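You operate a simulated robot arm through the tools that you are given. There is no shell and no other tool.

Carry out the task below with a simulated robot arm. There is one attempt and no reset: what you move stays moved.

Task
Pull the plug, rinse the sugared dipper under the hot tap and stand it on the drain rack.
Fine: plug in its dish before the water runs; tap off. Set down upright: plug, dipper. What is to be rubbed or washed off counts as gone when no trace of it is left.

The check looks at the end state, three seconds after you hand in, the way a careful person would. Anything else that was tipped, shoved, dropped, spilled or broken makes it a failure.

Robot
A 7-joint arm with a two-finger parallel gripper, fixed in place. Base frame: the origin is at the foot of the arm, x ahead of it, y to its left, z up; the work surface is at about z = 890. Readings come in mm, rad, newtons and seconds.
Its first joint turns from -2.897 to 2.897 rad. Payload 4.4 kg.
Tool frame: the origin (TCP) lies between the finger pads and is the grasp point; the fingertips stand 23 mm ahead of it; z points along the fingers, y is the line along which they close. The gripper opens to 94 mm. The fingers are 38 mm wide and 10 mm thick; the gripper's body (54 by 96 mm) begins 39 mm behind the TCP.
Orientation is told as [roll, pitch, yaw] about the base's x, y, z axes, in that order, counted from this pose: with the fingers straight down and closing along the base's y, the tool's x points along the base's -x, its y along +y and its z along -z.

Tools
- The arm moves only by the tool jog_arm. Its argument "commands" is one flat list of numbers, 7 for each row, row after row: the gripper command, from -1 (fully open) to 1 (shut), values between in proportion, then the shift along the base's x, y, z in units of 100 mm (1.0 is 100 mm), then the turn, a rotation vector about the base's x, y, z in units of 90 degrees (1.0 is 90 degrees). In form: [fingers, dx, dy, dz, rx, ry, rz, fingers, dx, dy, dz, rx, ry, rz, ...]. A call has 1 to 20 rows; each row is the pose to reach, as a shift and turn from the pose commanded when the call began. A call with a number of a shift or a turn outside -1 to 1 is refused whole. A row lasts 0.2 s, in which the tool goes at most 50 mm and 0.15 rad; a call with a longer step from one row to the next is refused whole, and so is a gripper value outside its range. Where a pose cannot be reached the arm comes as near as it can. A force on the tool above 40 N (or 10 N above the force at the start of the call, whichever is more), or a blocked arm, ends the call early, and 0.2 s more pass. Each finger travels about 72 mm/s and halts on what it meets, pressing with about 23 N; the grip force reading is that of the motor and also rises with nothing between the fingers. The clock runs only during rows and for 0.2 s after the last one: add rows that repeat a pose to give the fingers time. It gives the time, the measured TCP pose, the force on the tool (base axes), the opening and the grip force at its end, in the units of the frame above (readings bear some noise), with the torque about the TCP (base axes, N m) and any sound that the robot's microphone picked up.
- Cameras (640 x 400 px; columns grow to the right, rows downward): "scene" is fixed at [401.6, -648.7, 1690.3]; the picture's right is [0.91, -0.41, 0.00], its down [-0.26, -0.57, -0.78] and it looks along [0.32, 0.71, -0.62] (base axes); focal length 345 px, centre (320, 200). "wrist" rides on the gripper at [86, 16, -75] in the tool frame; the picture's right is [-0.18, 0.98, 0.00], its down [-0.58, -0.11, -0.81] and it looks along [-0.79, -0.15, 0.59] (tool axes); focal length 243 px, centre (320, 200). There is no depth. A picture from a camera that has moved, and an enlarged one, comes with that camera's place and axes in the base frame and with its lens.
- get_image(camera): a new picture of that camera. No time passes.
- close_up(camera, box): a new picture of the part [left, top, right, bottom] of that camera's present view, enlarged. No time passes.
- sign_off(): hands the job in; it is judged then, once.

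Nothing tells you positions but the pictures and the camera data. Unless the task says otherwise, let go and move clear before handing in.

The tools are called after ">>>" by a JSON object that holds its "api" and its "payload". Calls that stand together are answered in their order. jog_arm: Moves the arm, as the interface text tells. Its arguments: {"type":"object","properties":{"commands":{"type":"array"}},"required":["commands"]} The other tools are called the same way: get_image (camera) takes a picture; close_up (camera, box) takes an enlarged picture of a part of a camera's view; sign_off () hands the job in.

At the start:

```text
time_s: 0.0
tool_pos: [711.2, 38.5, 1327.7]
tcp_rot: [0.001, 0.001, 0.001]
wrist_force: [0.9, 0.5, 0.5]
wrist_torque: [-0.02, -0.01, 0.02]
opening: 94.1
finger_force: 0.0
```

scene: 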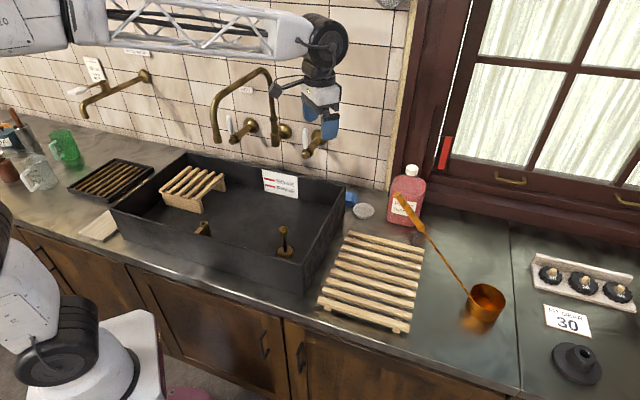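
wrist: 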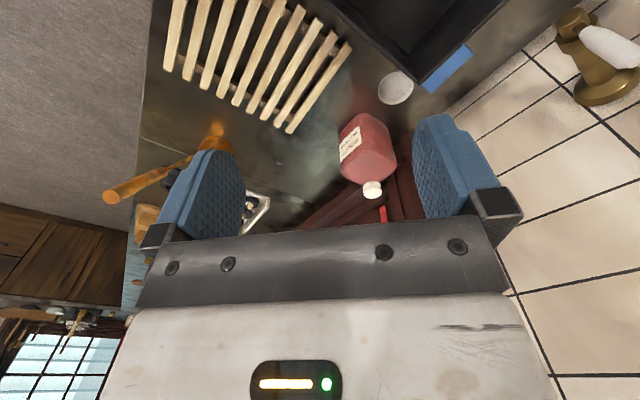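

I see a black sink with a slatted stand and two brass plug-like things in it, a wooden drain rack to its right, and a copper dipper on the counter. I'll look closer at the details before moving.

>>> {"api": "close_up", "payload": {"camera": "scene", "box": [100, 140, 360, 300]}}

>>> {"api": "close_up", "payload": {"camera": "scene", "box": [190, 50, 390, 175]}}

>>> {"api": "close_up", "payload": {"camera": "scene", "box": [300, 170, 540, 340]}}

>>> {"api": "close_up", "payload": {"camera": "scene", "box": [500, 230, 640, 400]}}

>>> {"api": "close_up", "payload": {"camera": "scene", "box": [0, 30, 200, 250]}}

```text
2.46 times, centred on (230, 220) of scene
camera zoom: at [401.6, -648.7, 1690.3], right [0.91, -0.41, 0.0], down [-0.26, -0.57, -0.78], along [0.32, 0.71, -0.62], focal length 850 px, centre (542, 151)
```

zoom: 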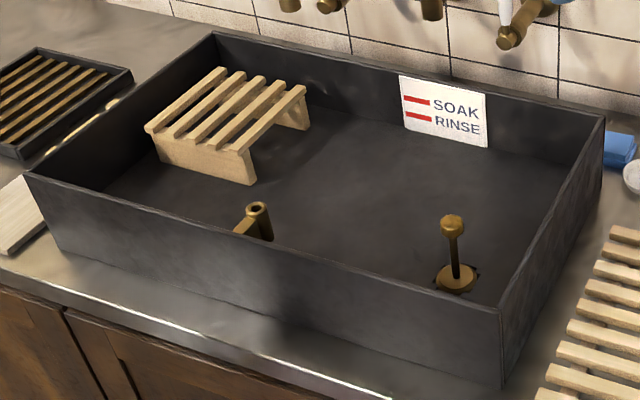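

```text
3.20 times, centred on (290, 112) of scene
camera zoom: at [401.6, -648.7, 1690.3], right [0.91, -0.41, 0.0], down [-0.26, -0.57, -0.78], along [0.32, 0.71, -0.62], focal length 1104 px, centre (416, 480)
```

zoom: 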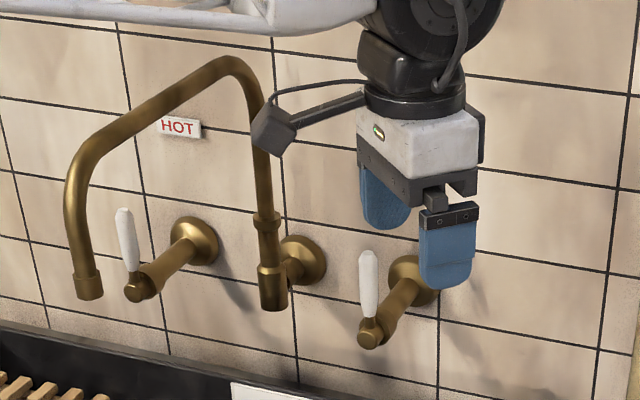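

```text
2.35 times, centred on (420, 255) of scene
camera zoom: at [401.6, -648.7, 1690.3], right [0.91, -0.41, 0.0], down [-0.26, -0.57, -0.78], along [0.32, 0.71, -0.62], focal length 812 px, centre (85, 71)
```

zoom: 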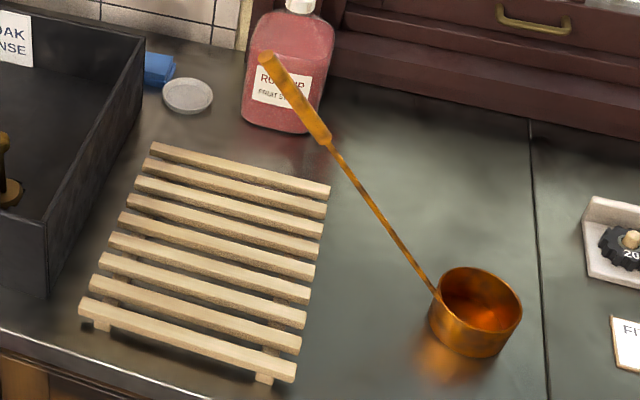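

```text
2.35 times, centred on (570, 315) of scene
camera zoom: at [401.6, -648.7, 1690.3], right [0.91, -0.41, 0.0], down [-0.26, -0.57, -0.78], along [0.32, 0.71, -0.62], focal length 812 px, centre (-268, -71)
```

zoom: 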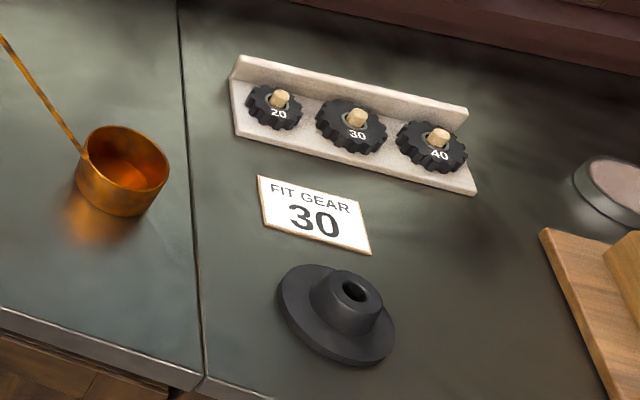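

```text
1.82 times, centred on (100, 140) of scene
camera zoom: at [401.6, -648.7, 1690.3], right [0.91, -0.41, 0.0], down [-0.26, -0.57, -0.78], along [0.32, 0.71, -0.62], focal length 628 px, centre (720, 309)
```

zoom: 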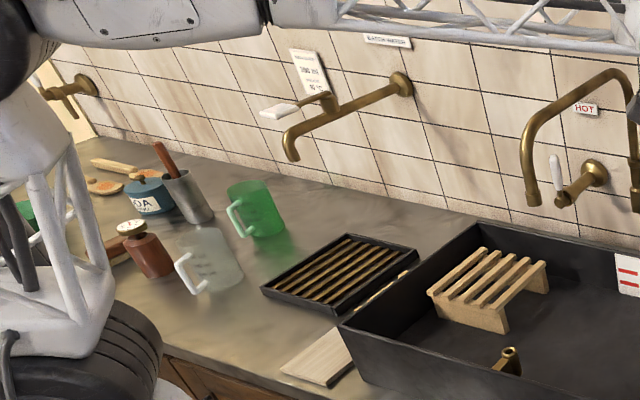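

The kitchen runs about 45° to the base axes: the sink is about 636 by 361 mm with its rim near z=1019. The plug stands in the drain at the front right, and the dipper's grip is up near [780, -195, 1252]. I'll turn the wrist camera towards the wall to study the taps.

>>> {"api": "jog_arm", "payload": {"commands": [-1, -0.16, 0.05, 0, 0, 0, 0.085, -1, -0.33, 0.05, 0, 0, 0, 0.17, -1, -0.5, 0.05, 0, 0, 0, 0.255, -1, -0.67, 0.05, 0, 0, 0, 0.34, -1, -0.84, 0.05, 0, 0, 0, 0.425, -1, -1, 0.05, 0, 0, 0, 0.5]}}

>>> {"api": "get_image", "payload": {"camera": "wrist"}}

>>> {"api": "get_image", "payload": {"camera": "scene"}}

```text
time_s: 1.4
tool_pos: [610.1, 44.7, 1326.9]
tcp_rot: [0.0, 0.0, 0.786]
wrist_force: [0.4, 0.3, -0.2]
wrist_torque: [0.01, -0.03, 0.03]
opening: 94.2
finger_force: 0.0
```

```text
taken
camera wrist: at [536.8, -5.6, 1401.2], right [-0.57, 0.82, 0.0], down [0.49, 0.34, 0.81], along [0.66, 0.46, -0.59], focal length 243 px, centre (320, 200)
```

wrist: 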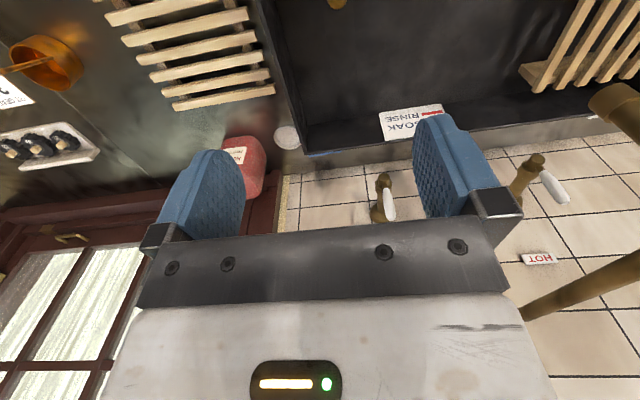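

```text
taken
```

scene: 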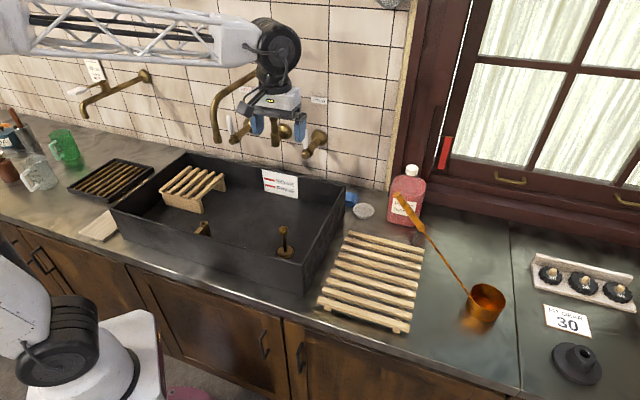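

The spout outlet is near the sink's centre (about s=160, w=538, z=1205 in counter axes), and the hot lever is to its left. I'll zoom in on the handles and labels.

>>> {"api": "close_up", "payload": {"camera": "wrist", "box": [480, 80, 640, 320]}}

>>> {"api": "close_up", "payload": {"camera": "wrist", "box": [340, 90, 440, 240]}}

>>> {"api": "close_up", "payload": {"camera": "scene", "box": [200, 60, 340, 170]}}

>>> {"api": "close_up", "payload": {"camera": "scene", "box": [320, 160, 440, 250]}}

>>> {"api": "close_up", "payload": {"camera": "wrist", "box": [0, 0, 120, 110]}}

>>> {"api": "close_up", "payload": {"camera": "scene", "box": [430, 250, 540, 350]}}

```text
1.67 times, centred on (560, 200) of wrist
camera zoom: at [536.8, -5.6, 1401.2], right [-0.57, 0.82, 0.0], down [0.49, 0.34, 0.81], along [0.66, 0.46, -0.59], focal length 404 px, centre (-80, 200)
```

zoom: 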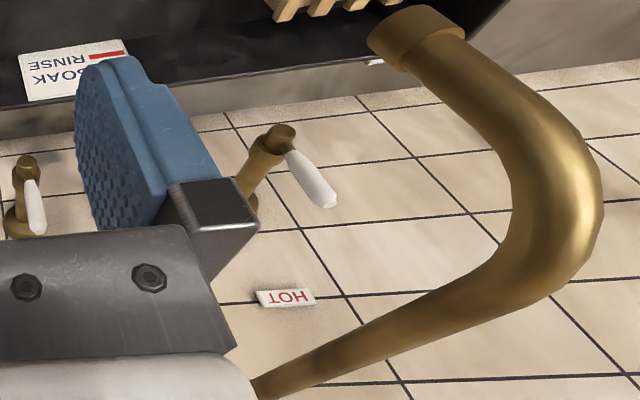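

```text
2.67 times, centred on (390, 165) of wrist
camera zoom: at [536.8, -5.6, 1401.2], right [-0.57, 0.82, 0.0], down [0.49, 0.34, 0.81], along [0.66, 0.46, -0.59], focal length 647 px, centre (133, 293)
```

zoom: 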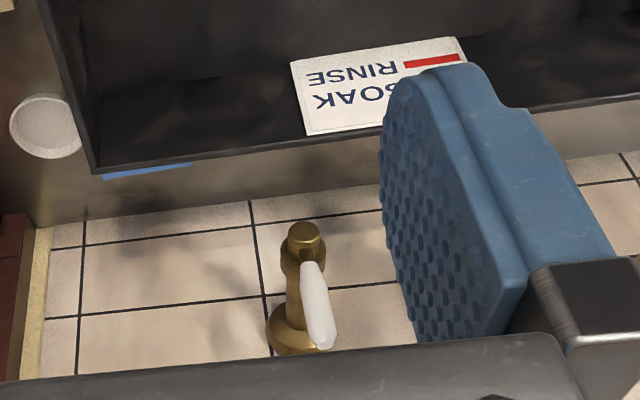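

```text
3.64 times, centred on (270, 115) of scene
camera zoom: at [401.6, -648.7, 1690.3], right [0.91, -0.41, 0.0], down [-0.26, -0.57, -0.78], along [0.32, 0.71, -0.62], focal length 1255 px, centre (502, 509)
```

zoom: 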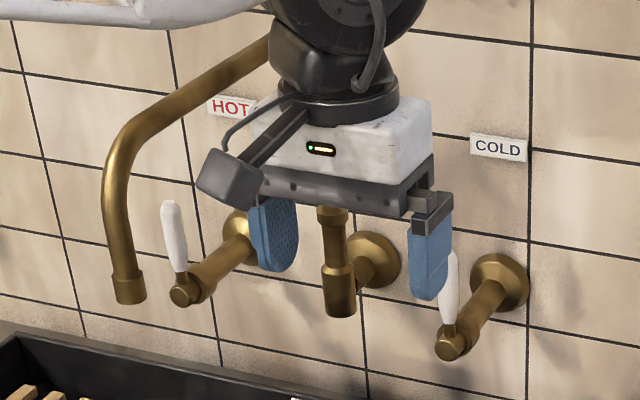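

```text
4.44 times, centred on (380, 205) of scene
camera zoom: at [401.6, -648.7, 1690.3], right [0.91, -0.41, 0.0], down [-0.26, -0.57, -0.78], along [0.32, 0.71, -0.62], focal length 1534 px, centre (53, 178)
```

zoom: 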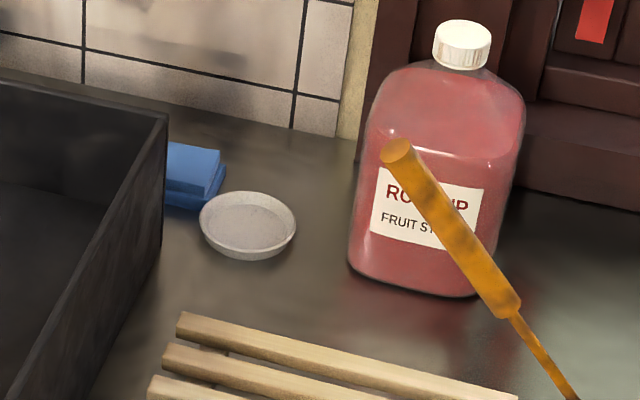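

```text
3.64 times, centred on (60, 55) of wrist
camera zoom: at [536.8, -5.6, 1401.2], right [-0.57, 0.82, 0.0], down [0.49, 0.34, 0.81], along [0.66, 0.46, -0.59], focal length 882 px, centre (1266, 727)
```

zoom: 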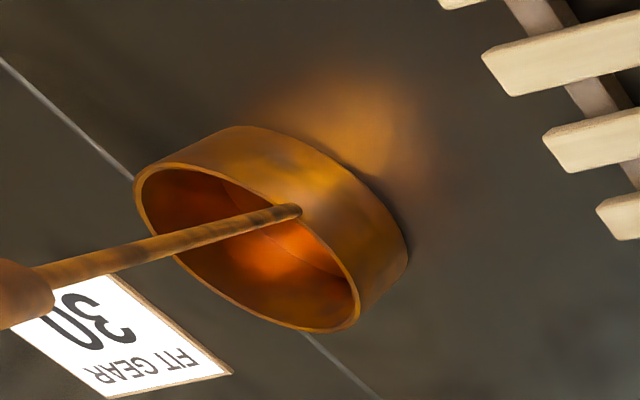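

```text
4.00 times, centred on (485, 300) of scene
camera zoom: at [401.6, -648.7, 1690.3], right [0.91, -0.41, 0.0], down [-0.26, -0.57, -0.78], along [0.32, 0.71, -0.62], focal length 1381 px, centre (-340, -200)
```

zoom: 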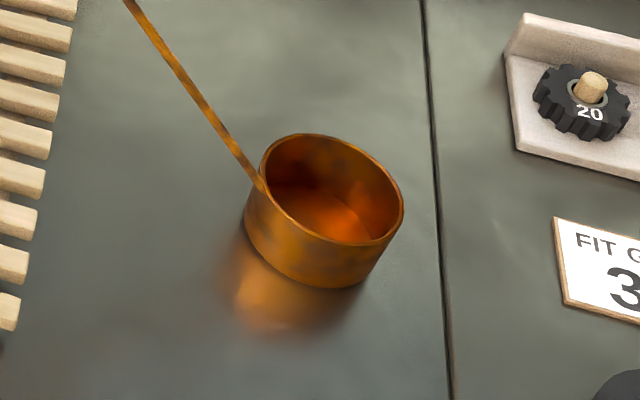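

The lever is upright (off) on both taps, and the knob of the plug is almost under the gripper. I'll back the arm off to get a second view of the plug and the sink floor.

>>> {"api": "jog_arm", "payload": {"commands": [-1, -0.22, -0.17, -0.2, 0, 0, 0, -1, -0.5, -0.38, -0.45, 0, 0, 0, -1, -0.78, -0.6, -0.7, 0, 0, 0, -1, -1, -0.8, -0.95, 0, 0, 0]}}

>>> {"api": "get_image", "payload": {"camera": "wrist"}}

```text
time_s: 2.4
tool_pos: [510.6, -36.5, 1230.6]
tcp_rot: [-0.001, 0.0, 0.787]
wrist_force: [0.0, -0.6, -0.2]
wrist_torque: [-0.05, 0.02, 0.0]
opening: 94.0
finger_force: 0.1
```

```text
taken
camera wrist: at [436.9, -85.7, 1305.3], right [-0.57, 0.82, 0.0], down [0.49, 0.33, 0.81], along [0.67, 0.46, -0.59], focal length 243 px, centre (320, 200)
```

wrist: 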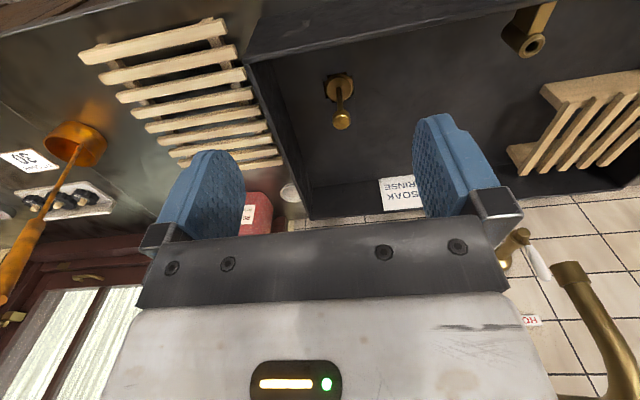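

>>> {"api": "close_up", "payload": {"camera": "wrist", "box": [260, 40, 420, 140]}}

>>> {"api": "close_up", "payload": {"camera": "wrist", "box": [0, 90, 160, 310]}}

>>> {"api": "close_up", "payload": {"camera": "wrist", "box": [480, 220, 640, 400]}}

>>> {"api": "close_up", "payload": {"camera": "wrist", "box": [60, 0, 320, 220]}}

```text
4.00 times, centred on (340, 90) of wrist
camera zoom: at [436.9, -85.7, 1305.3], right [-0.57, 0.82, 0.0], down [0.49, 0.33, 0.81], along [0.67, 0.46, -0.59], focal length 970 px, centre (240, 640)
```

zoom: 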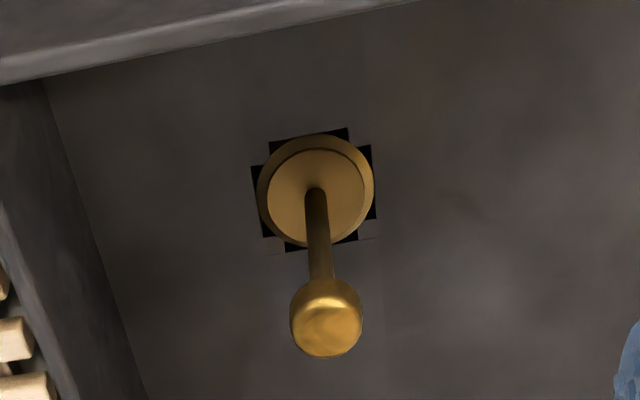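

```text
1.82 times, centred on (80, 200) of wrist
camera zoom: at [436.9, -85.7, 1305.3], right [-0.57, 0.82, 0.0], down [0.49, 0.33, 0.81], along [0.67, 0.46, -0.59], focal length 441 px, centre (756, 200)
```

zoom: 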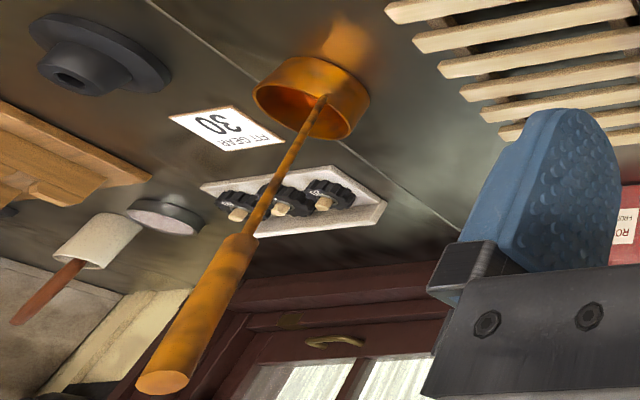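

```text
2.22 times, centred on (560, 310) of wrist
camera zoom: at [436.9, -85.7, 1305.3], right [-0.57, 0.82, 0.0], down [0.49, 0.33, 0.81], along [0.67, 0.46, -0.59], focal length 539 px, centre (-213, -44)
```

zoom: 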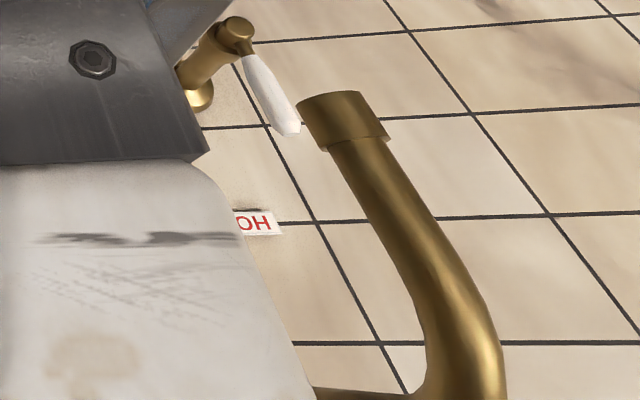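

```text
1.82 times, centred on (190, 110) of wrist
camera zoom: at [436.9, -85.7, 1305.3], right [-0.57, 0.82, 0.0], down [0.49, 0.33, 0.81], along [0.67, 0.46, -0.59], focal length 441 px, centre (556, 364)
```

zoom: 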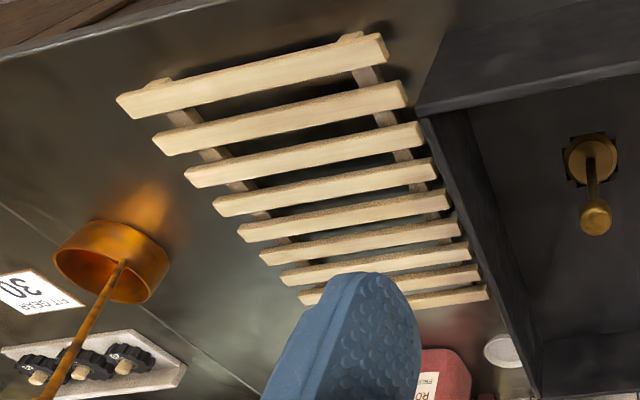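

The plug's knob is at about [608, 71, 988], roughly 28 mm wide, and its flange sits near z=896. I'll go above it and then come down around it.

>>> {"api": "jog_arm", "payload": {"commands": [-0.4, 0.24, 0.25, -0.15, 0, 0, 0, -0.4, 0.48, 0.5, -0.4, 0, 0, 0, -0.4, 0.72, 0.75, -0.65, 0, 0, 0, -0.4, 0.95, 1.0, -0.9, 0, 0, 0]}}

>>> {"api": "jog_arm", "payload": {"commands": [-0.4, 0.018, 0.076, -0.1, 0, 0, 0, -0.4, 0.018, 0.076, -0.4, 0, 0, 0]}}

>>> {"api": "get_image", "payload": {"camera": "wrist"}}

>>> {"api": "close_up", "payload": {"camera": "scene", "box": [220, 150, 350, 270]}}

```text
time_s: 3.4
tool_pos: [606.1, 64.3, 1142.5]
tcp_rot: [0.0, 0.0, 0.785]
wrist_force: [0.7, -0.1, 1.7]
wrist_torque: [0.03, 0.04, -0.01]
opening: 65.9
finger_force: 0.1
```

```text
time_s: 4.0
tool_pos: [608.0, 71.2, 1103.1]
tcp_rot: [0.0, -0.001, 0.786]
wrist_force: [0.1, -0.1, -0.8]
wrist_torque: [-0.01, -0.01, -0.01]
opening: 66.0
finger_force: 0.0
```

```text
taken
camera wrist: at [534.0, 21.6, 1176.4], right [-0.56, 0.83, 0.0], down [0.49, 0.33, 0.81], along [0.67, 0.46, -0.59], focal length 243 px, centre (320, 200)
```

wrist: 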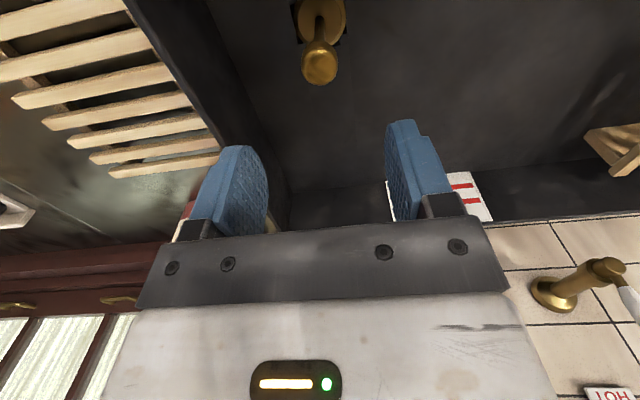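

```text
3.33 times, centred on (285, 210) of scene
camera zoom: at [401.6, -648.7, 1690.3], right [0.91, -0.41, 0.0], down [-0.26, -0.57, -0.78], along [0.32, 0.71, -0.62], focal length 1150 px, centre (437, 167)
```

zoom: 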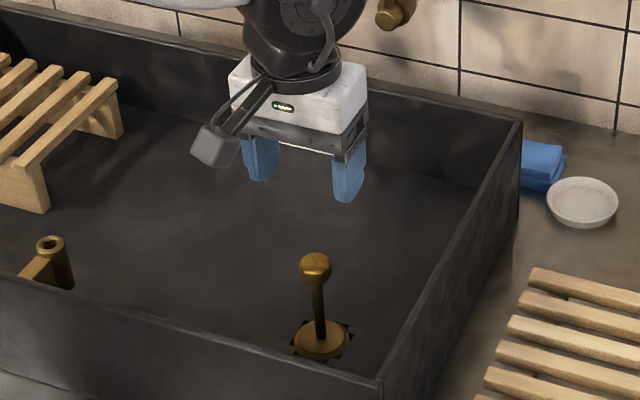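

The knob lines up under the gripper. Going down and closing on it.

>>> {"api": "jog_arm", "payload": {"commands": [-0.4, 0, 0, -0.35, 0, 0, 0, -0.4, 0, 0, -0.7, 0, 0, 0, -0.4, 0, 0, -1.0, 0, 0, 0]}}

>>> {"api": "jog_arm", "payload": {"commands": [-0.4, 0, 0, -0.14, 0, 0, 0, 0, 0, 0, -0.14, 0, 0, 0, 0.5, 0, 0, -0.14, 0, 0, 0, 1, 0, 0, -0.14, 0, 0, 0, 1, 0, 0, -0.14, 0, 0, 0]}}

>>> {"api": "get_image", "payload": {"camera": "wrist"}}

>>> {"api": "close_up", "payload": {"camera": "scene", "box": [220, 150, 350, 270]}}

```text
time_s: 4.8
tool_pos: [608.4, 70.8, 1002.0]
tcp_rot: [0.0, -0.001, 0.786]
wrist_force: [0.3, 0.8, 0.4]
wrist_torque: [-0.03, -0.01, -0.01]
opening: 65.9
finger_force: 0.1
```

```text
time_s: 6.0
tool_pos: [608.0, 70.8, 988.4]
tcp_rot: [0.0, 0.0, 0.786]
wrist_force: [0.0, 0.2, -0.6]
wrist_torque: [-0.01, 0.01, -0.03]
opening: 27.3
finger_force: 22.7
```

```text
taken
camera wrist: at [534.3, 21.3, 1062.2], right [-0.56, 0.83, 0.0], down [0.49, 0.33, 0.81], along [0.67, 0.46, -0.59], focal length 243 px, centre (320, 200)
```

wrist: 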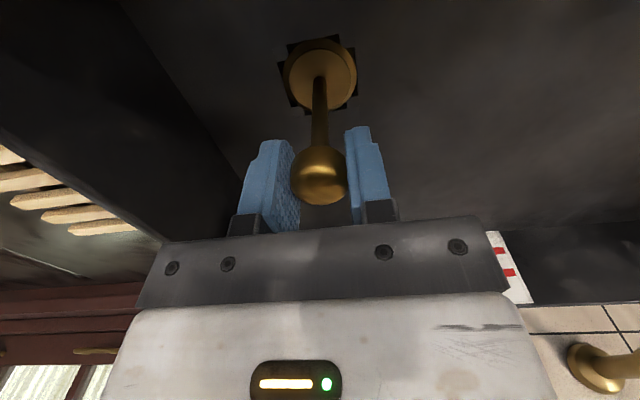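

```text
3.33 times, centred on (285, 210) of scene
camera zoom: at [401.6, -648.7, 1690.3], right [0.91, -0.41, 0.0], down [-0.26, -0.57, -0.78], along [0.32, 0.71, -0.62], focal length 1150 px, centre (437, 167)
```

zoom: 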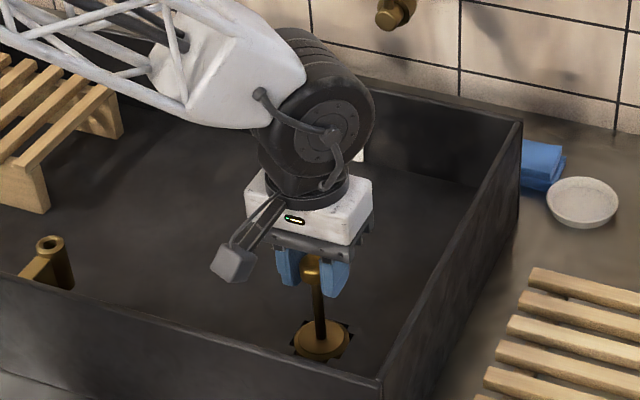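

The knob is held (opening 27 mm). Now I pull the plug straight up.

>>> {"api": "jog_arm", "payload": {"commands": [1, 0, 0, 0.1, 0, 0, 0, 1, 0, 0, 0.3, 0, 0, 0, 1, 0, 0, 0.6, 0, 0, 0, 1, 0, 0, 0.95, 0, 0, 0]}}

>>> {"api": "jog_arm", "payload": {"commands": [1, 0, 0, 0.4, 0, 0, 0, 1, 0, 0, 0.8, 0, 0, 0]}}

>>> {"api": "get_image", "payload": {"camera": "scene"}}

>>> {"api": "get_image", "payload": {"camera": "wrist"}}

```text
time_s: 7.0
tool_pos: [605.9, 71.5, 1082.2]
tcp_rot: [-0.001, 0.001, 0.785]
wrist_force: [-0.4, 0.2, -1.7]
wrist_torque: [-0.04, -0.01, 0.0]
opening: 27.4
finger_force: 22.6
```

```text
time_s: 7.6
tool_pos: [607.0, 72.2, 1164.5]
tcp_rot: [-0.001, 0.002, 0.786]
wrist_force: [-0.6, -0.4, -2.4]
wrist_torque: [-0.02, 0.0, -0.02]
opening: 26.9
finger_force: 23.2
```

```text
taken
```

scene: 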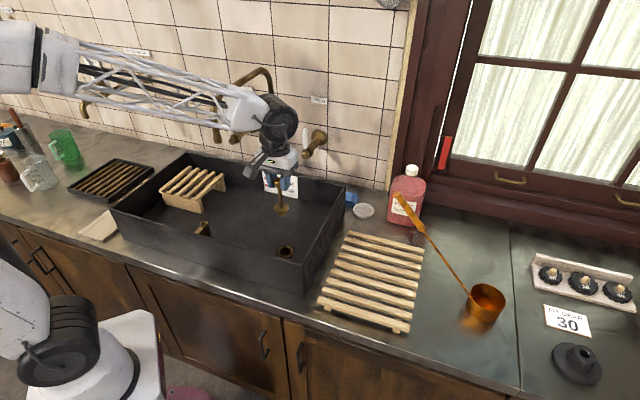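

```text
taken
camera wrist: at [533.8, 21.8, 1237.8], right [-0.56, 0.83, 0.0], down [0.49, 0.33, 0.81], along [0.66, 0.46, -0.59], focal length 243 px, centre (320, 200)
```

wrist: 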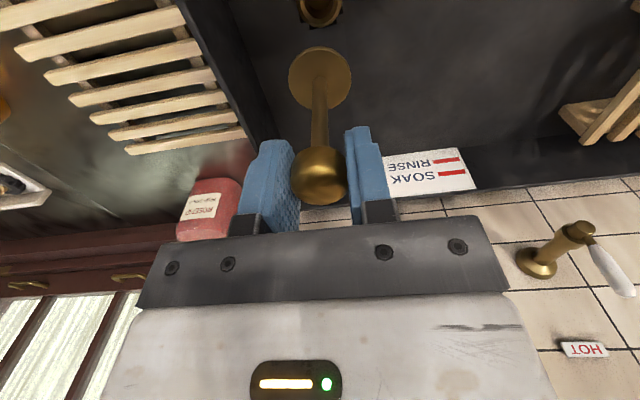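

The plug is out and hanging straight. I'll look at its underside and the dish before carrying it over.

>>> {"api": "close_up", "payload": {"camera": "scene", "box": [240, 150, 320, 270]}}

>>> {"api": "close_up", "payload": {"camera": "scene", "box": [335, 180, 395, 225]}}

```text
3.33 times, centred on (280, 210) of scene
camera zoom: at [401.6, -648.7, 1690.3], right [0.91, -0.41, 0.0], down [-0.26, -0.57, -0.78], along [0.32, 0.71, -0.62], focal length 1150 px, centre (453, 167)
```

zoom: 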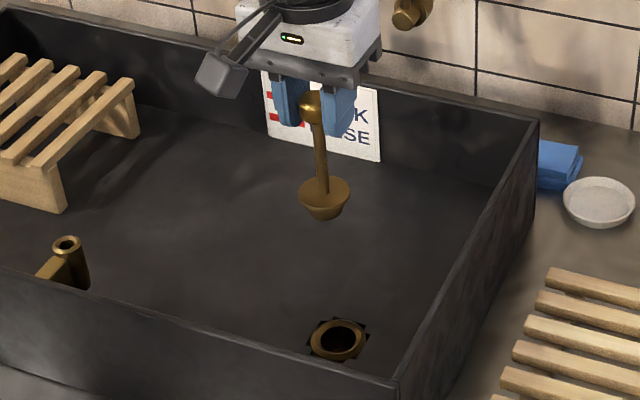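

```text
8.89 times, centred on (365, 202) of scene
camera zoom: at [401.6, -648.7, 1690.3], right [0.91, -0.41, 0.0], down [-0.26, -0.57, -0.78], along [0.32, 0.71, -0.62], focal length 3068 px, centre (-80, 178)
```

zoom: 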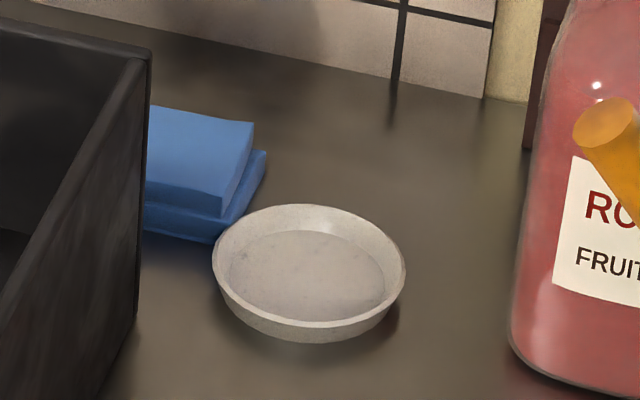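

The plug has a flange of about 43 mm and its underside is about 106 mm below the knob. The dish centre is about [929, 145]. I'll carry the plug across above the rim.

>>> {"api": "jog_arm", "payload": {"commands": [1, 0.2, 0.05, 0.05, 0, 0, 0, 1, 0.55, 0.13, 0.1, 0, 0, 0, 1, 0.9, 0.2, 0.1, 0, 0, 0, 1, 1.0, 0.23, 0.1, 0, 0, 0]}}

>>> {"api": "jog_arm", "payload": {"commands": [1, 0.35, 0.08, 0, 0, 0, 0, 1, 0.7, 0.16, 0, 0, 0, 0, 1, 1.0, 0.22, 0, 0, 0, 0]}}

>>> {"api": "get_image", "payload": {"camera": "wrist"}}

>>> {"api": "get_image", "payload": {"camera": "scene"}}

```text
time_s: 8.6
tool_pos: [708.3, 94.7, 1174.5]
tcp_rot: [-0.001, 0.0, 0.785]
wrist_force: [-0.8, -0.3, -1.9]
wrist_torque: [0.02, 0.02, 0.0]
opening: 27.4
finger_force: 22.8
```

```text
time_s: 9.4
tool_pos: [806.7, 117.2, 1174.7]
tcp_rot: [0.0, 0.0, 0.785]
wrist_force: [-0.4, 0.1, -1.6]
wrist_torque: [0.03, -0.02, -0.03]
opening: 26.8
finger_force: 22.9
```

```text
taken
camera wrist: at [734.5, 67.5, 1248.4], right [-0.56, 0.83, 0.0], down [0.49, 0.33, 0.81], along [0.67, 0.46, -0.59], focal length 243 px, centre (320, 200)
```

wrist: 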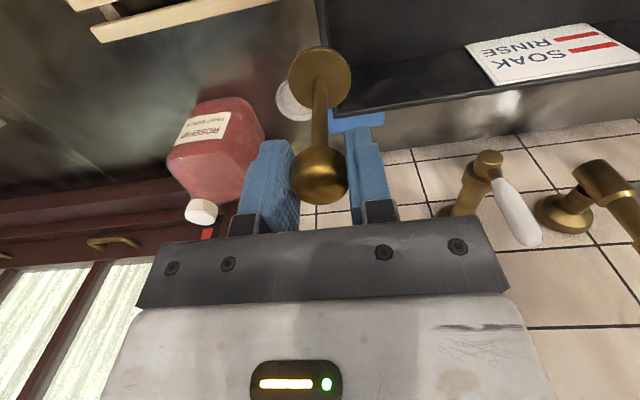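

```text
taken
```

scene: 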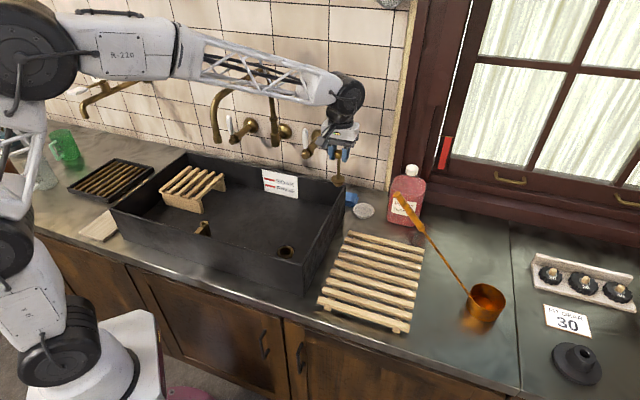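

>>> {"api": "close_up", "payload": {"camera": "wrist", "box": [240, 40, 400, 140]}}

```text
4.00 times, centred on (320, 90) of wrist
camera zoom: at [734.5, 67.5, 1248.4], right [-0.56, 0.83, 0.0], down [0.49, 0.33, 0.81], along [0.67, 0.46, -0.59], focal length 970 px, centre (320, 640)
```

zoom: 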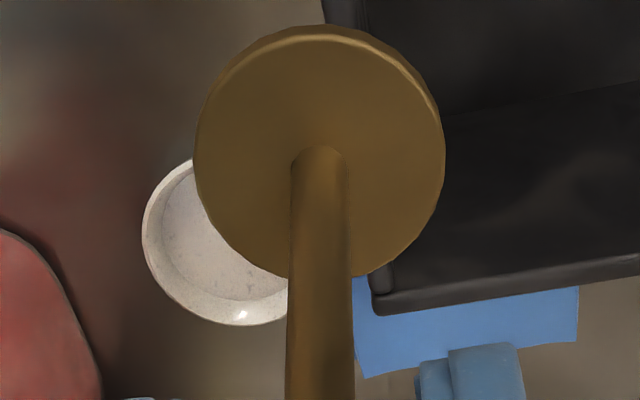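

The wrist and scene views disagree by about 15 mm on where the dish is, so I'll check the scene camera against the plug's known position.

>>> {"api": "close_up", "payload": {"camera": "scene", "box": [310, 130, 390, 230]}}

```text
4.00 times, centred on (350, 180) of scene
camera zoom: at [401.6, -648.7, 1690.3], right [0.91, -0.41, 0.0], down [-0.26, -0.57, -0.78], along [0.32, 0.71, -0.62], focal length 1381 px, centre (200, 280)
```

zoom: 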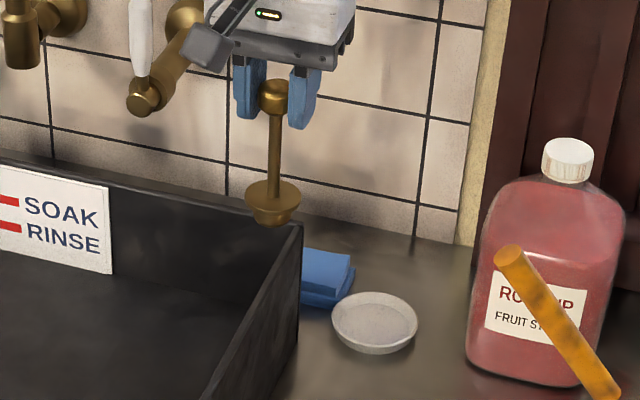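

The scene camera checks out to about 1 mm, so the mismatch means the counter is lower than told, near z=864, with the sink rim at about 993. Triangulated that way the dish centre is about [944, 168], so I'll carry the plug there.

>>> {"api": "jog_arm", "payload": {"commands": [1, 0.35, 0.13, 0, 0, 0, 0, 1, 0.7, 0.26, 0, 0, 0, 0, 1, 0.95, 0.35, 0, 0, 0, 0]}}

>>> {"api": "jog_arm", "payload": {"commands": [1, 0.3, 0.11, -0.1, 0, 0, 0, 1, 0.42, 0.155, -0.3, 0, 0, 0, 1, 0.42, 0.155, -0.65, 0, 0, 0]}}

>>> {"api": "get_image", "payload": {"camera": "wrist"}}

>>> {"api": "close_up", "payload": {"camera": "scene", "box": [310, 130, 410, 230]}}

```text
time_s: 10.2
tool_pos: [904.2, 151.9, 1174.9]
tcp_rot: [0.0, 0.0, 0.787]
wrist_force: [0.4, 0.1, -2.1]
wrist_torque: [0.02, 0.0, -0.02]
opening: 27.2
finger_force: 23.1
```

```text
time_s: 11.0
tool_pos: [944.5, 167.5, 1109.9]
tcp_rot: [0.0, -0.001, 0.785]
wrist_force: [0.7, 0.5, -0.9]
wrist_torque: [-0.03, -0.02, -0.01]
opening: 27.4
finger_force: 23.0
```

```text
taken
camera wrist: at [870.6, 117.7, 1184.2], right [-0.56, 0.83, 0.0], down [0.49, 0.33, 0.81], along [0.67, 0.46, -0.59], focal length 243 px, centre (320, 200)
```

wrist: 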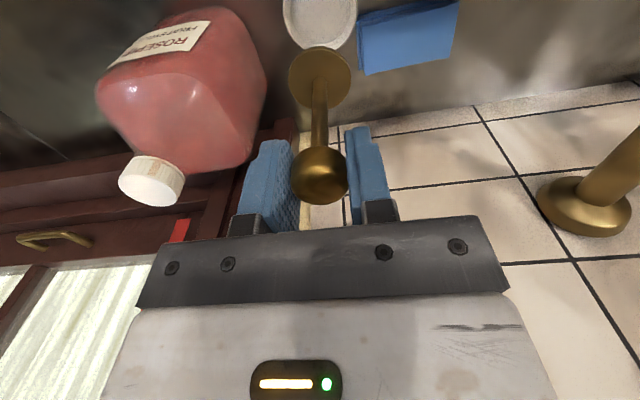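

```text
4.00 times, centred on (360, 180) of scene
camera zoom: at [401.6, -648.7, 1690.3], right [0.91, -0.41, 0.0], down [-0.26, -0.57, -0.78], along [0.32, 0.71, -0.62], focal length 1381 px, centre (160, 280)
```

zoom: 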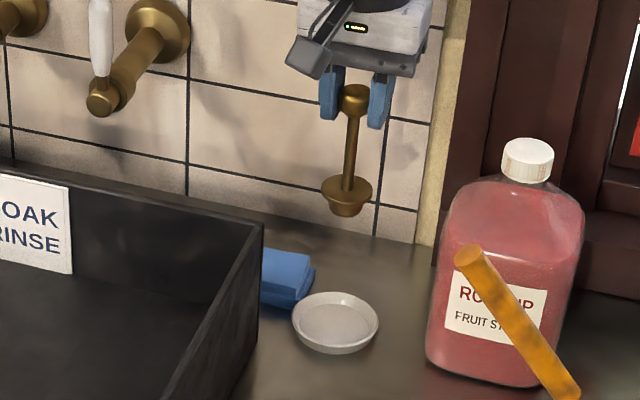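

The dish is now straight below the plug in both views. I'll lower most of the way and check.

>>> {"api": "jog_arm", "payload": {"commands": [1, 0, 0, -0.3, 0, 0, 0, 1, 0, 0, -0.6, 0, 0, 0, 1, 0, 0, -0.9, 0, 0, 0, 1, 0, 0, -1.0, 0, 0, 0]}}

>>> {"api": "jog_arm", "payload": {"commands": [1, 0, 0, -0.08, 0, 0, 0, 1, 0, 0, -0.16, 0, 0, 0]}}

>>> {"api": "close_up", "payload": {"camera": "scene", "box": [310, 150, 410, 250]}}

>>> {"api": "close_up", "payload": {"camera": "wrist", "box": [220, 0, 420, 220]}}

```text
time_s: 12.0
tool_pos: [944.7, 167.4, 1009.7]
tcp_rot: [0.001, 0.0, 0.785]
wrist_force: [-0.1, 0.1, -1.4]
wrist_torque: [0.02, 0.03, -0.01]
opening: 27.2
finger_force: 23.2
```

```text
time_s: 12.6
tool_pos: [945.1, 168.3, 992.0]
tcp_rot: [0.001, -0.001, 0.787]
wrist_force: [-0.7, -0.9, -2.9]
wrist_torque: [0.0, 0.02, -0.04]
opening: 27.3
finger_force: 23.2
```

```text
4.00 times, centred on (360, 200) of scene
camera zoom: at [401.6, -648.7, 1690.3], right [0.91, -0.41, 0.0], down [-0.26, -0.57, -0.78], along [0.32, 0.71, -0.62], focal length 1381 px, centre (160, 200)
```

zoom: 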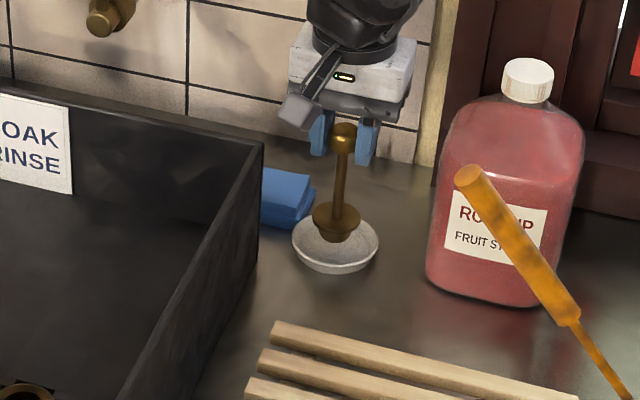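

```text
1.82 times, centred on (320, 110) of wrist
camera zoom: at [871.3, 117.8, 1066.2], right [-0.56, 0.83, 0.0], down [0.49, 0.33, 0.81], along [0.67, 0.46, -0.59], focal length 441 px, centre (320, 364)
```

zoom: 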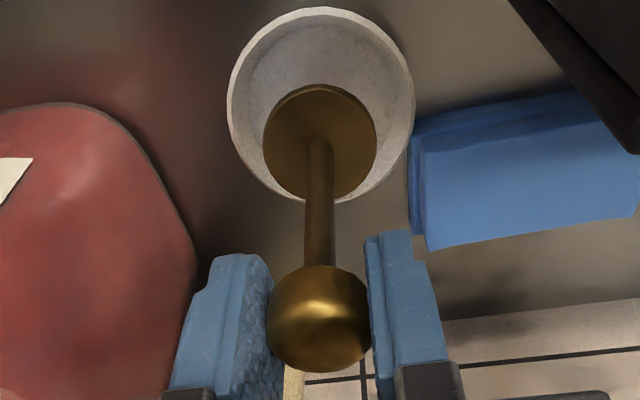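

The plug hangs over the middle of the dish. Lowering in small steps until it touches.

>>> {"api": "jog_arm", "payload": {"commands": [1, 0, 0, -0.04, 0, 0, 0, 1, 0, 0, -0.08, 0, 0, 0, 1, 0, 0, -0.11, 0, 0, 0]}}

>>> {"api": "jog_arm", "payload": {"commands": [1, 0, 0, -0.03, 0, 0, 0, 1, 0, 0, -0.05, 0, 0, 0]}}

>>> {"api": "close_up", "payload": {"camera": "scene", "box": [340, 170, 390, 230]}}

```text
time_s: 13.4
tool_pos: [945.6, 167.4, 982.1]
tcp_rot: [0.0, 0.0, 0.783]
wrist_force: [0.5, 0.8, -2.3]
wrist_torque: [0.01, -0.01, -0.03]
opening: 27.0
finger_force: 22.6
```

```text
time_s: 14.0
tool_pos: [945.3, 166.9, 976.7]
tcp_rot: [0.0, 0.001, 0.785]
wrist_force: [0.0, -0.5, -2.7]
wrist_torque: [0.0, 0.02, 0.0]
opening: 27.2
finger_force: 23.0
```

```text
6.67 times, centred on (365, 200) of scene
camera zoom: at [401.6, -648.7, 1690.3], right [0.91, -0.41, 0.0], down [-0.26, -0.57, -0.78], along [0.32, 0.71, -0.62], focal length 2301 px, centre (20, 200)
```

zoom: 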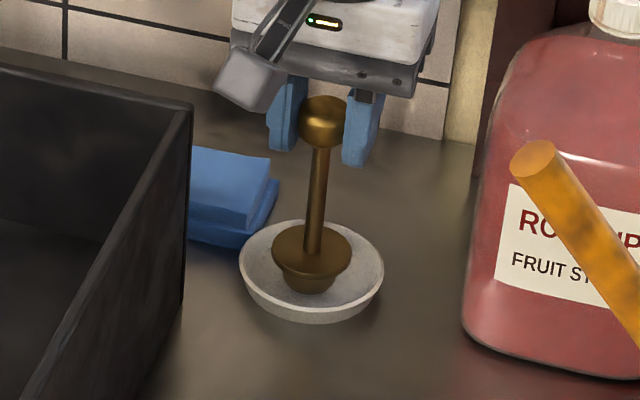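

>>> {"api": "jog_arm", "payload": {"commands": [1, 0, 0, -0.02, 0, 0, 0, 1, 0, 0, -0.04, 0, 0, 0]}}

>>> {"api": "jog_arm", "payload": {"commands": [1, 0, 0, -0.02, 0, 0, 0, 1, 0, 0, -0.04, 0, 0, 0]}}

```text
time_s: 14.6
tool_pos: [944.6, 168.1, 975.0]
tcp_rot: [-0.001, -0.004, 0.786]
wrist_force: [0.0, 0.2, 17.1]
wrist_torque: [0.06, -0.07, 0.0]
opening: 27.9
finger_force: 23.3
```

```text
time_s: 15.2
tool_pos: [946.0, 167.5, 969.7]
tcp_rot: [0.001, 0.001, 0.786]
wrist_force: [0.7, -0.3, 16.8]
wrist_torque: [0.0, -0.01, 0.02]
opening: 27.0
finger_force: 22.9
```

It touched at z≈975 (17 N upward). I'll ease the pressure slightly and then open the fingers partway.

>>> {"api": "jog_arm", "payload": {"commands": [1, 0, 0, 0.02, 0, 0, 0, 1, 0, 0, 0.025, 0, 0, 0]}}

>>> {"api": "close_up", "payload": {"camera": "scene", "box": [340, 170, 390, 230]}}

```text
time_s: 15.8
tool_pos: [945.1, 167.4, 970.3]
tcp_rot: [0.0, 0.0, 0.786]
wrist_force: [0.7, 0.2, -2.5]
wrist_torque: [0.02, 0.03, 0.01]
opening: 27.0
finger_force: 22.9
```

```text
6.67 times, centred on (365, 200) of scene
camera zoom: at [401.6, -648.7, 1690.3], right [0.91, -0.41, 0.0], down [-0.26, -0.57, -0.78], along [0.32, 0.71, -0.62], focal length 2301 px, centre (20, 200)
```

zoom: 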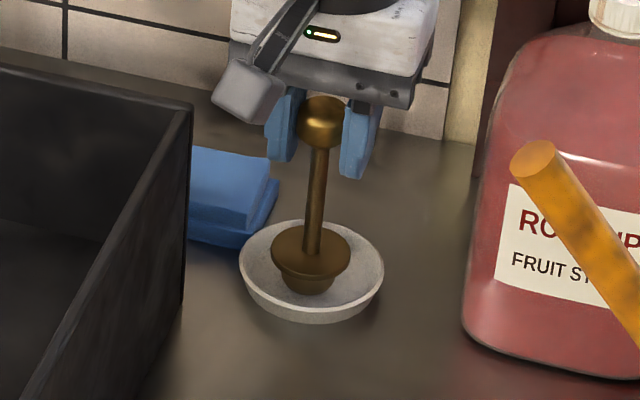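

>>> {"api": "jog_arm", "payload": {"commands": [1, 0, 0, -0.012, 0, 0, 0, 0.35, 0, 0, -0.012, 0, 0, 0, 0.25, 0, 0, -0.012, 0, 0, 0, 0.05, 0, 0, -0.012, 0, 0, 0, 0.05, 0, 0, -0.012, 0, 0, 0]}}

>>> {"api": "close_up", "payload": {"camera": "scene", "box": [340, 170, 390, 230]}}

>>> {"api": "close_up", "payload": {"camera": "wrist", "box": [220, 0, 420, 220]}}

```text
time_s: 17.0
tool_pos: [945.1, 167.4, 970.5]
tcp_rot: [-0.001, 0.0, 0.785]
wrist_force: [-0.3, 0.6, -0.2]
wrist_torque: [0.01, 0.0, -0.03]
opening: 44.6
finger_force: 0.1
```

```text
6.67 times, centred on (365, 200) of scene
camera zoom: at [401.6, -648.7, 1690.3], right [0.91, -0.41, 0.0], down [-0.26, -0.57, -0.78], along [0.32, 0.71, -0.62], focal length 2301 px, centre (20, 200)
```

zoom: 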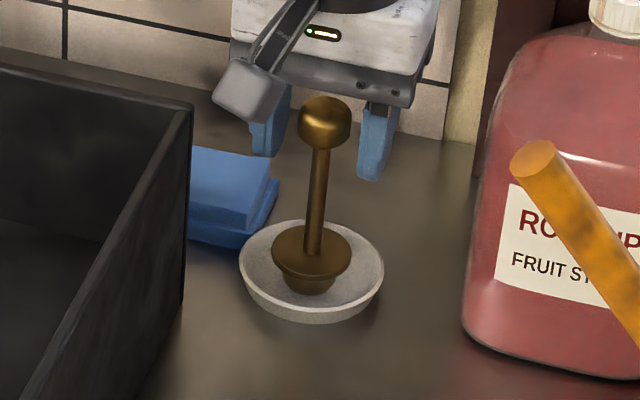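

```text
1.82 times, centred on (320, 110) of wrist
camera zoom: at [871.0, 117.6, 1044.2], right [-0.56, 0.83, 0.0], down [0.49, 0.33, 0.81], along [0.67, 0.46, -0.59], focal length 441 px, centre (320, 364)
```

zoom: 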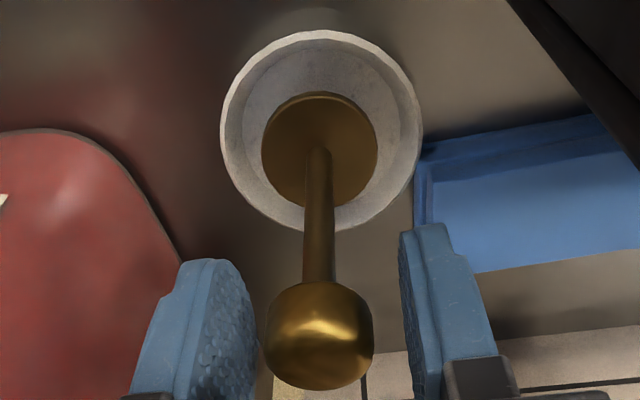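

The plug stands upright in its dish. I'll rise straight up and then travel back and around the front of the spout to the left side.

>>> {"api": "jog_arm", "payload": {"commands": [0.05, 0, 0, 0.2, 0, 0, 0, 0.05, 0, 0, 0.6, 0, 0, 0, 0.05, 0, 0, 1.0, 0, 0, 0]}}

>>> {"api": "jog_arm", "payload": {"commands": [0.05, -0.1, -0.04, 0.4, 0, 0, 0, 0.05, -0.45, -0.19, 0.6, 0, 0, 0, 0.05, -0.9, -0.38, 0.8, 0, 0, 0]}}

>>> {"api": "jog_arm", "payload": {"commands": [0.05, -0.4, -0.17, 0.2, 0, 0, 0, 0.05, -0.8, -0.34, 0.4, 0, 0, 0, 0.05, -1, -0.42, 0.6, 0, 0, 0]}}

>>> {"api": "jog_arm", "payload": {"commands": [0.05, -0.4, -0.17, 0.2, 0, 0, 0, 0.05, -0.8, -0.34, 0.4, 0, 0, 0, 0.05, -1, -0.42, 0.5, 0, 0, 0]}}

>>> {"api": "get_image", "payload": {"camera": "scene"}}

>>> {"api": "get_image", "payload": {"camera": "wrist"}}

```text
time_s: 17.8
tool_pos: [944.7, 166.6, 1070.4]
tcp_rot: [0.001, -0.001, 0.786]
wrist_force: [0.4, 0.7, -0.3]
wrist_torque: [-0.01, -0.03, -0.03]
opening: 45.0
finger_force: 0.2
```

```text
refused: row 3 steps farther than a row can; nothing moved
```

```text
time_s: 18.6
tool_pos: [843.2, 125.1, 1129.4]
tcp_rot: [0.0, 0.002, 0.786]
wrist_force: [-0.4, 0.4, -0.2]
wrist_torque: [-0.03, -0.02, 0.01]
opening: 44.8
finger_force: 0.1
```

```text
time_s: 19.4
tool_pos: [744.3, 82.3, 1178.8]
tcp_rot: [0.001, 0.0, 0.785]
wrist_force: [-0.1, -0.3, -0.9]
wrist_torque: [-0.03, 0.02, 0.0]
opening: 44.8
finger_force: 0.1
```

```text
taken
```

scene: 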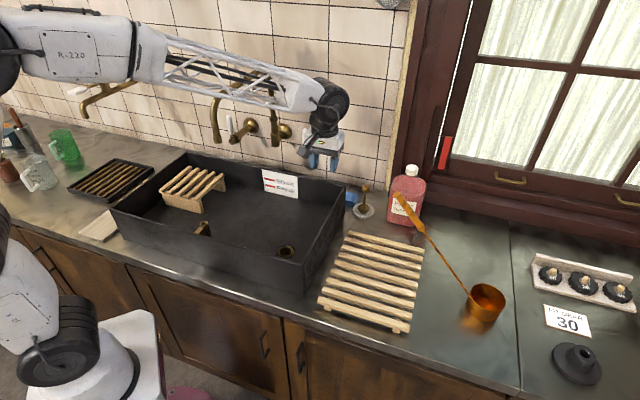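

```text
taken
camera wrist: at [670.9, 32.6, 1253.4], right [-0.57, 0.82, 0.0], down [0.49, 0.33, 0.81], along [0.66, 0.46, -0.59], focal length 243 px, centre (320, 200)
```

wrist: 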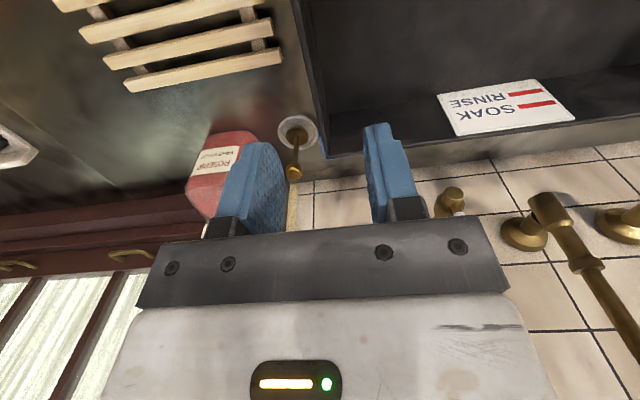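

All clear so far; the plug still stands. Continuing back and around in front of the spout.

>>> {"api": "jog_arm", "payload": {"commands": [0.05, -0.33, -0.14, 0.15, 0, 0, 0, 0.05, -0.66, -0.28, 0.3, 0, 0, 0, 0.05, -0.99, -0.42, 0.45, 0, 0, 0]}}

>>> {"api": "jog_arm", "payload": {"commands": [0.05, -0.33, -0.13, 0.1, 0, 0, 0, 0.05, -0.65, -0.26, 0.25, 0, 0, 0]}}

>>> {"api": "jog_arm", "payload": {"commands": [0.05, -0.31, 0.31, 0, 0, 0, 0, 0.05, -0.62, 0.62, 0, 0, 0, 0, 0.05, -0.94, 0.94, 0, 0, 0, 0]}}

>>> {"api": "jog_arm", "payload": {"commands": [0.05, -0.31, 0.31, 0, 0, 0, 0, 0.05, -0.62, 0.62, 0, 0, 0, 0, 0.05, -0.94, 0.94, 0, 0, 0, 0]}}

>>> {"api": "jog_arm", "payload": {"commands": [0.05, -0.31, 0.31, 0, 0, 0, 0, 0.05, -0.62, 0.62, 0, 0, 0, 0, 0.05, -0.94, 0.94, 0, 0, 0, 0]}}

>>> {"api": "get_image", "payload": {"camera": "scene"}}

>>> {"api": "get_image", "payload": {"camera": "wrist"}}

```text
time_s: 20.2
tool_pos: [646.1, 41.3, 1224.9]
tcp_rot: [0.001, 0.002, 0.784]
wrist_force: [-0.1, -1.0, 0.2]
wrist_torque: [0.01, -0.03, 0.05]
opening: 44.8
finger_force: 0.0
```

```text
time_s: 20.8
tool_pos: [580.3, 13.6, 1250.4]
tcp_rot: [0.0, 0.0, 0.786]
wrist_force: [0.4, -0.1, 0.3]
wrist_torque: [-0.01, 0.01, 0.0]
opening: 44.8
finger_force: 0.0
```

```text
time_s: 21.6
tool_pos: [485.5, 108.7, 1249.0]
tcp_rot: [-0.001, 0.0, 0.786]
wrist_force: [-0.8, -0.3, -0.4]
wrist_torque: [0.02, -0.03, 0.02]
opening: 44.8
finger_force: 0.1
```

```text
time_s: 22.4
tool_pos: [392.7, 202.8, 1250.3]
tcp_rot: [0.0, -0.001, 0.787]
wrist_force: [0.6, 0.0, 0.3]
wrist_torque: [0.0, 0.02, 0.0]
opening: 44.7
finger_force: 0.2
```

```text
time_s: 23.2
tool_pos: [298.0, 297.0, 1249.7]
tcp_rot: [0.0, -0.001, 0.785]
wrist_force: [-0.6, -0.3, 0.1]
wrist_torque: [-0.02, -0.01, 0.02]
opening: 44.6
finger_force: 0.0
```

```text
taken
```

scene: 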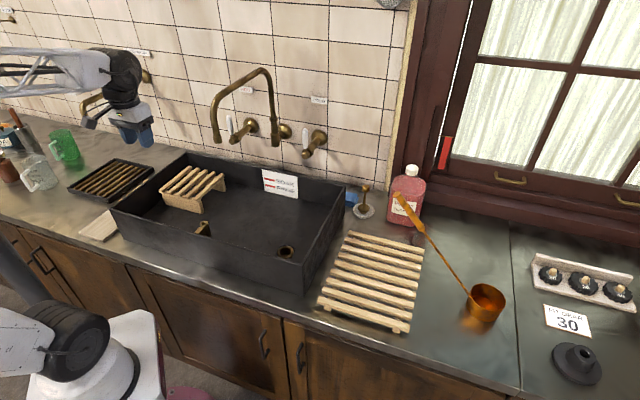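

```text
taken
camera wrist: at [224.3, 247.3, 1324.3], right [-0.56, 0.83, 0.0], down [0.49, 0.33, 0.81], along [0.67, 0.46, -0.59], focal length 243 px, centre (320, 200)
```

wrist: 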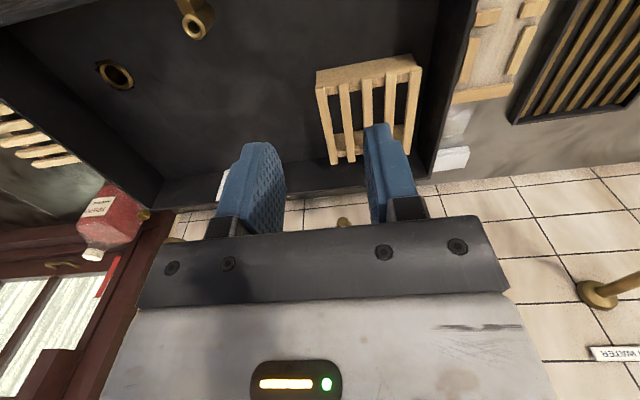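

>>> {"api": "close_up", "payload": {"camera": "wrist", "box": [270, 190, 390, 240]}}

>>> {"api": "close_up", "payload": {"camera": "scene", "box": [200, 60, 340, 170]}}

```text
5.33 times, centred on (330, 215) of wrist
camera zoom: at [224.3, 247.3, 1324.3], right [-0.56, 0.83, 0.0], down [0.49, 0.33, 0.81], along [0.67, 0.46, -0.59], focal length 1294 px, centre (267, 120)
```

zoom: 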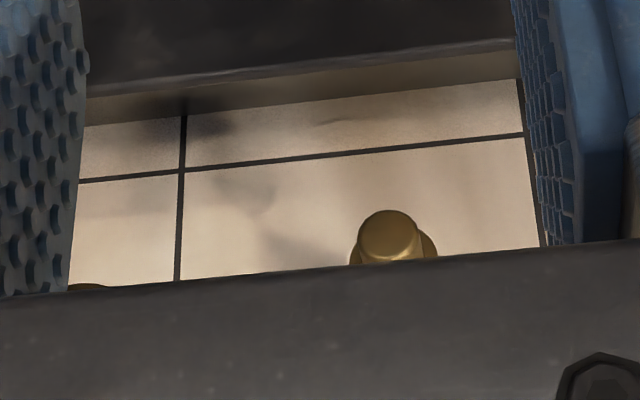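

```text
3.64 times, centred on (270, 115) of scene
camera zoom: at [401.6, -648.7, 1690.3], right [0.91, -0.41, 0.0], down [-0.26, -0.57, -0.78], along [0.32, 0.71, -0.62], focal length 1255 px, centre (502, 509)
```

zoom: 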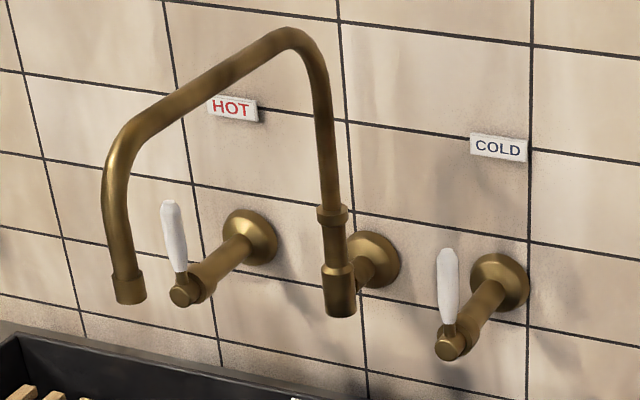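

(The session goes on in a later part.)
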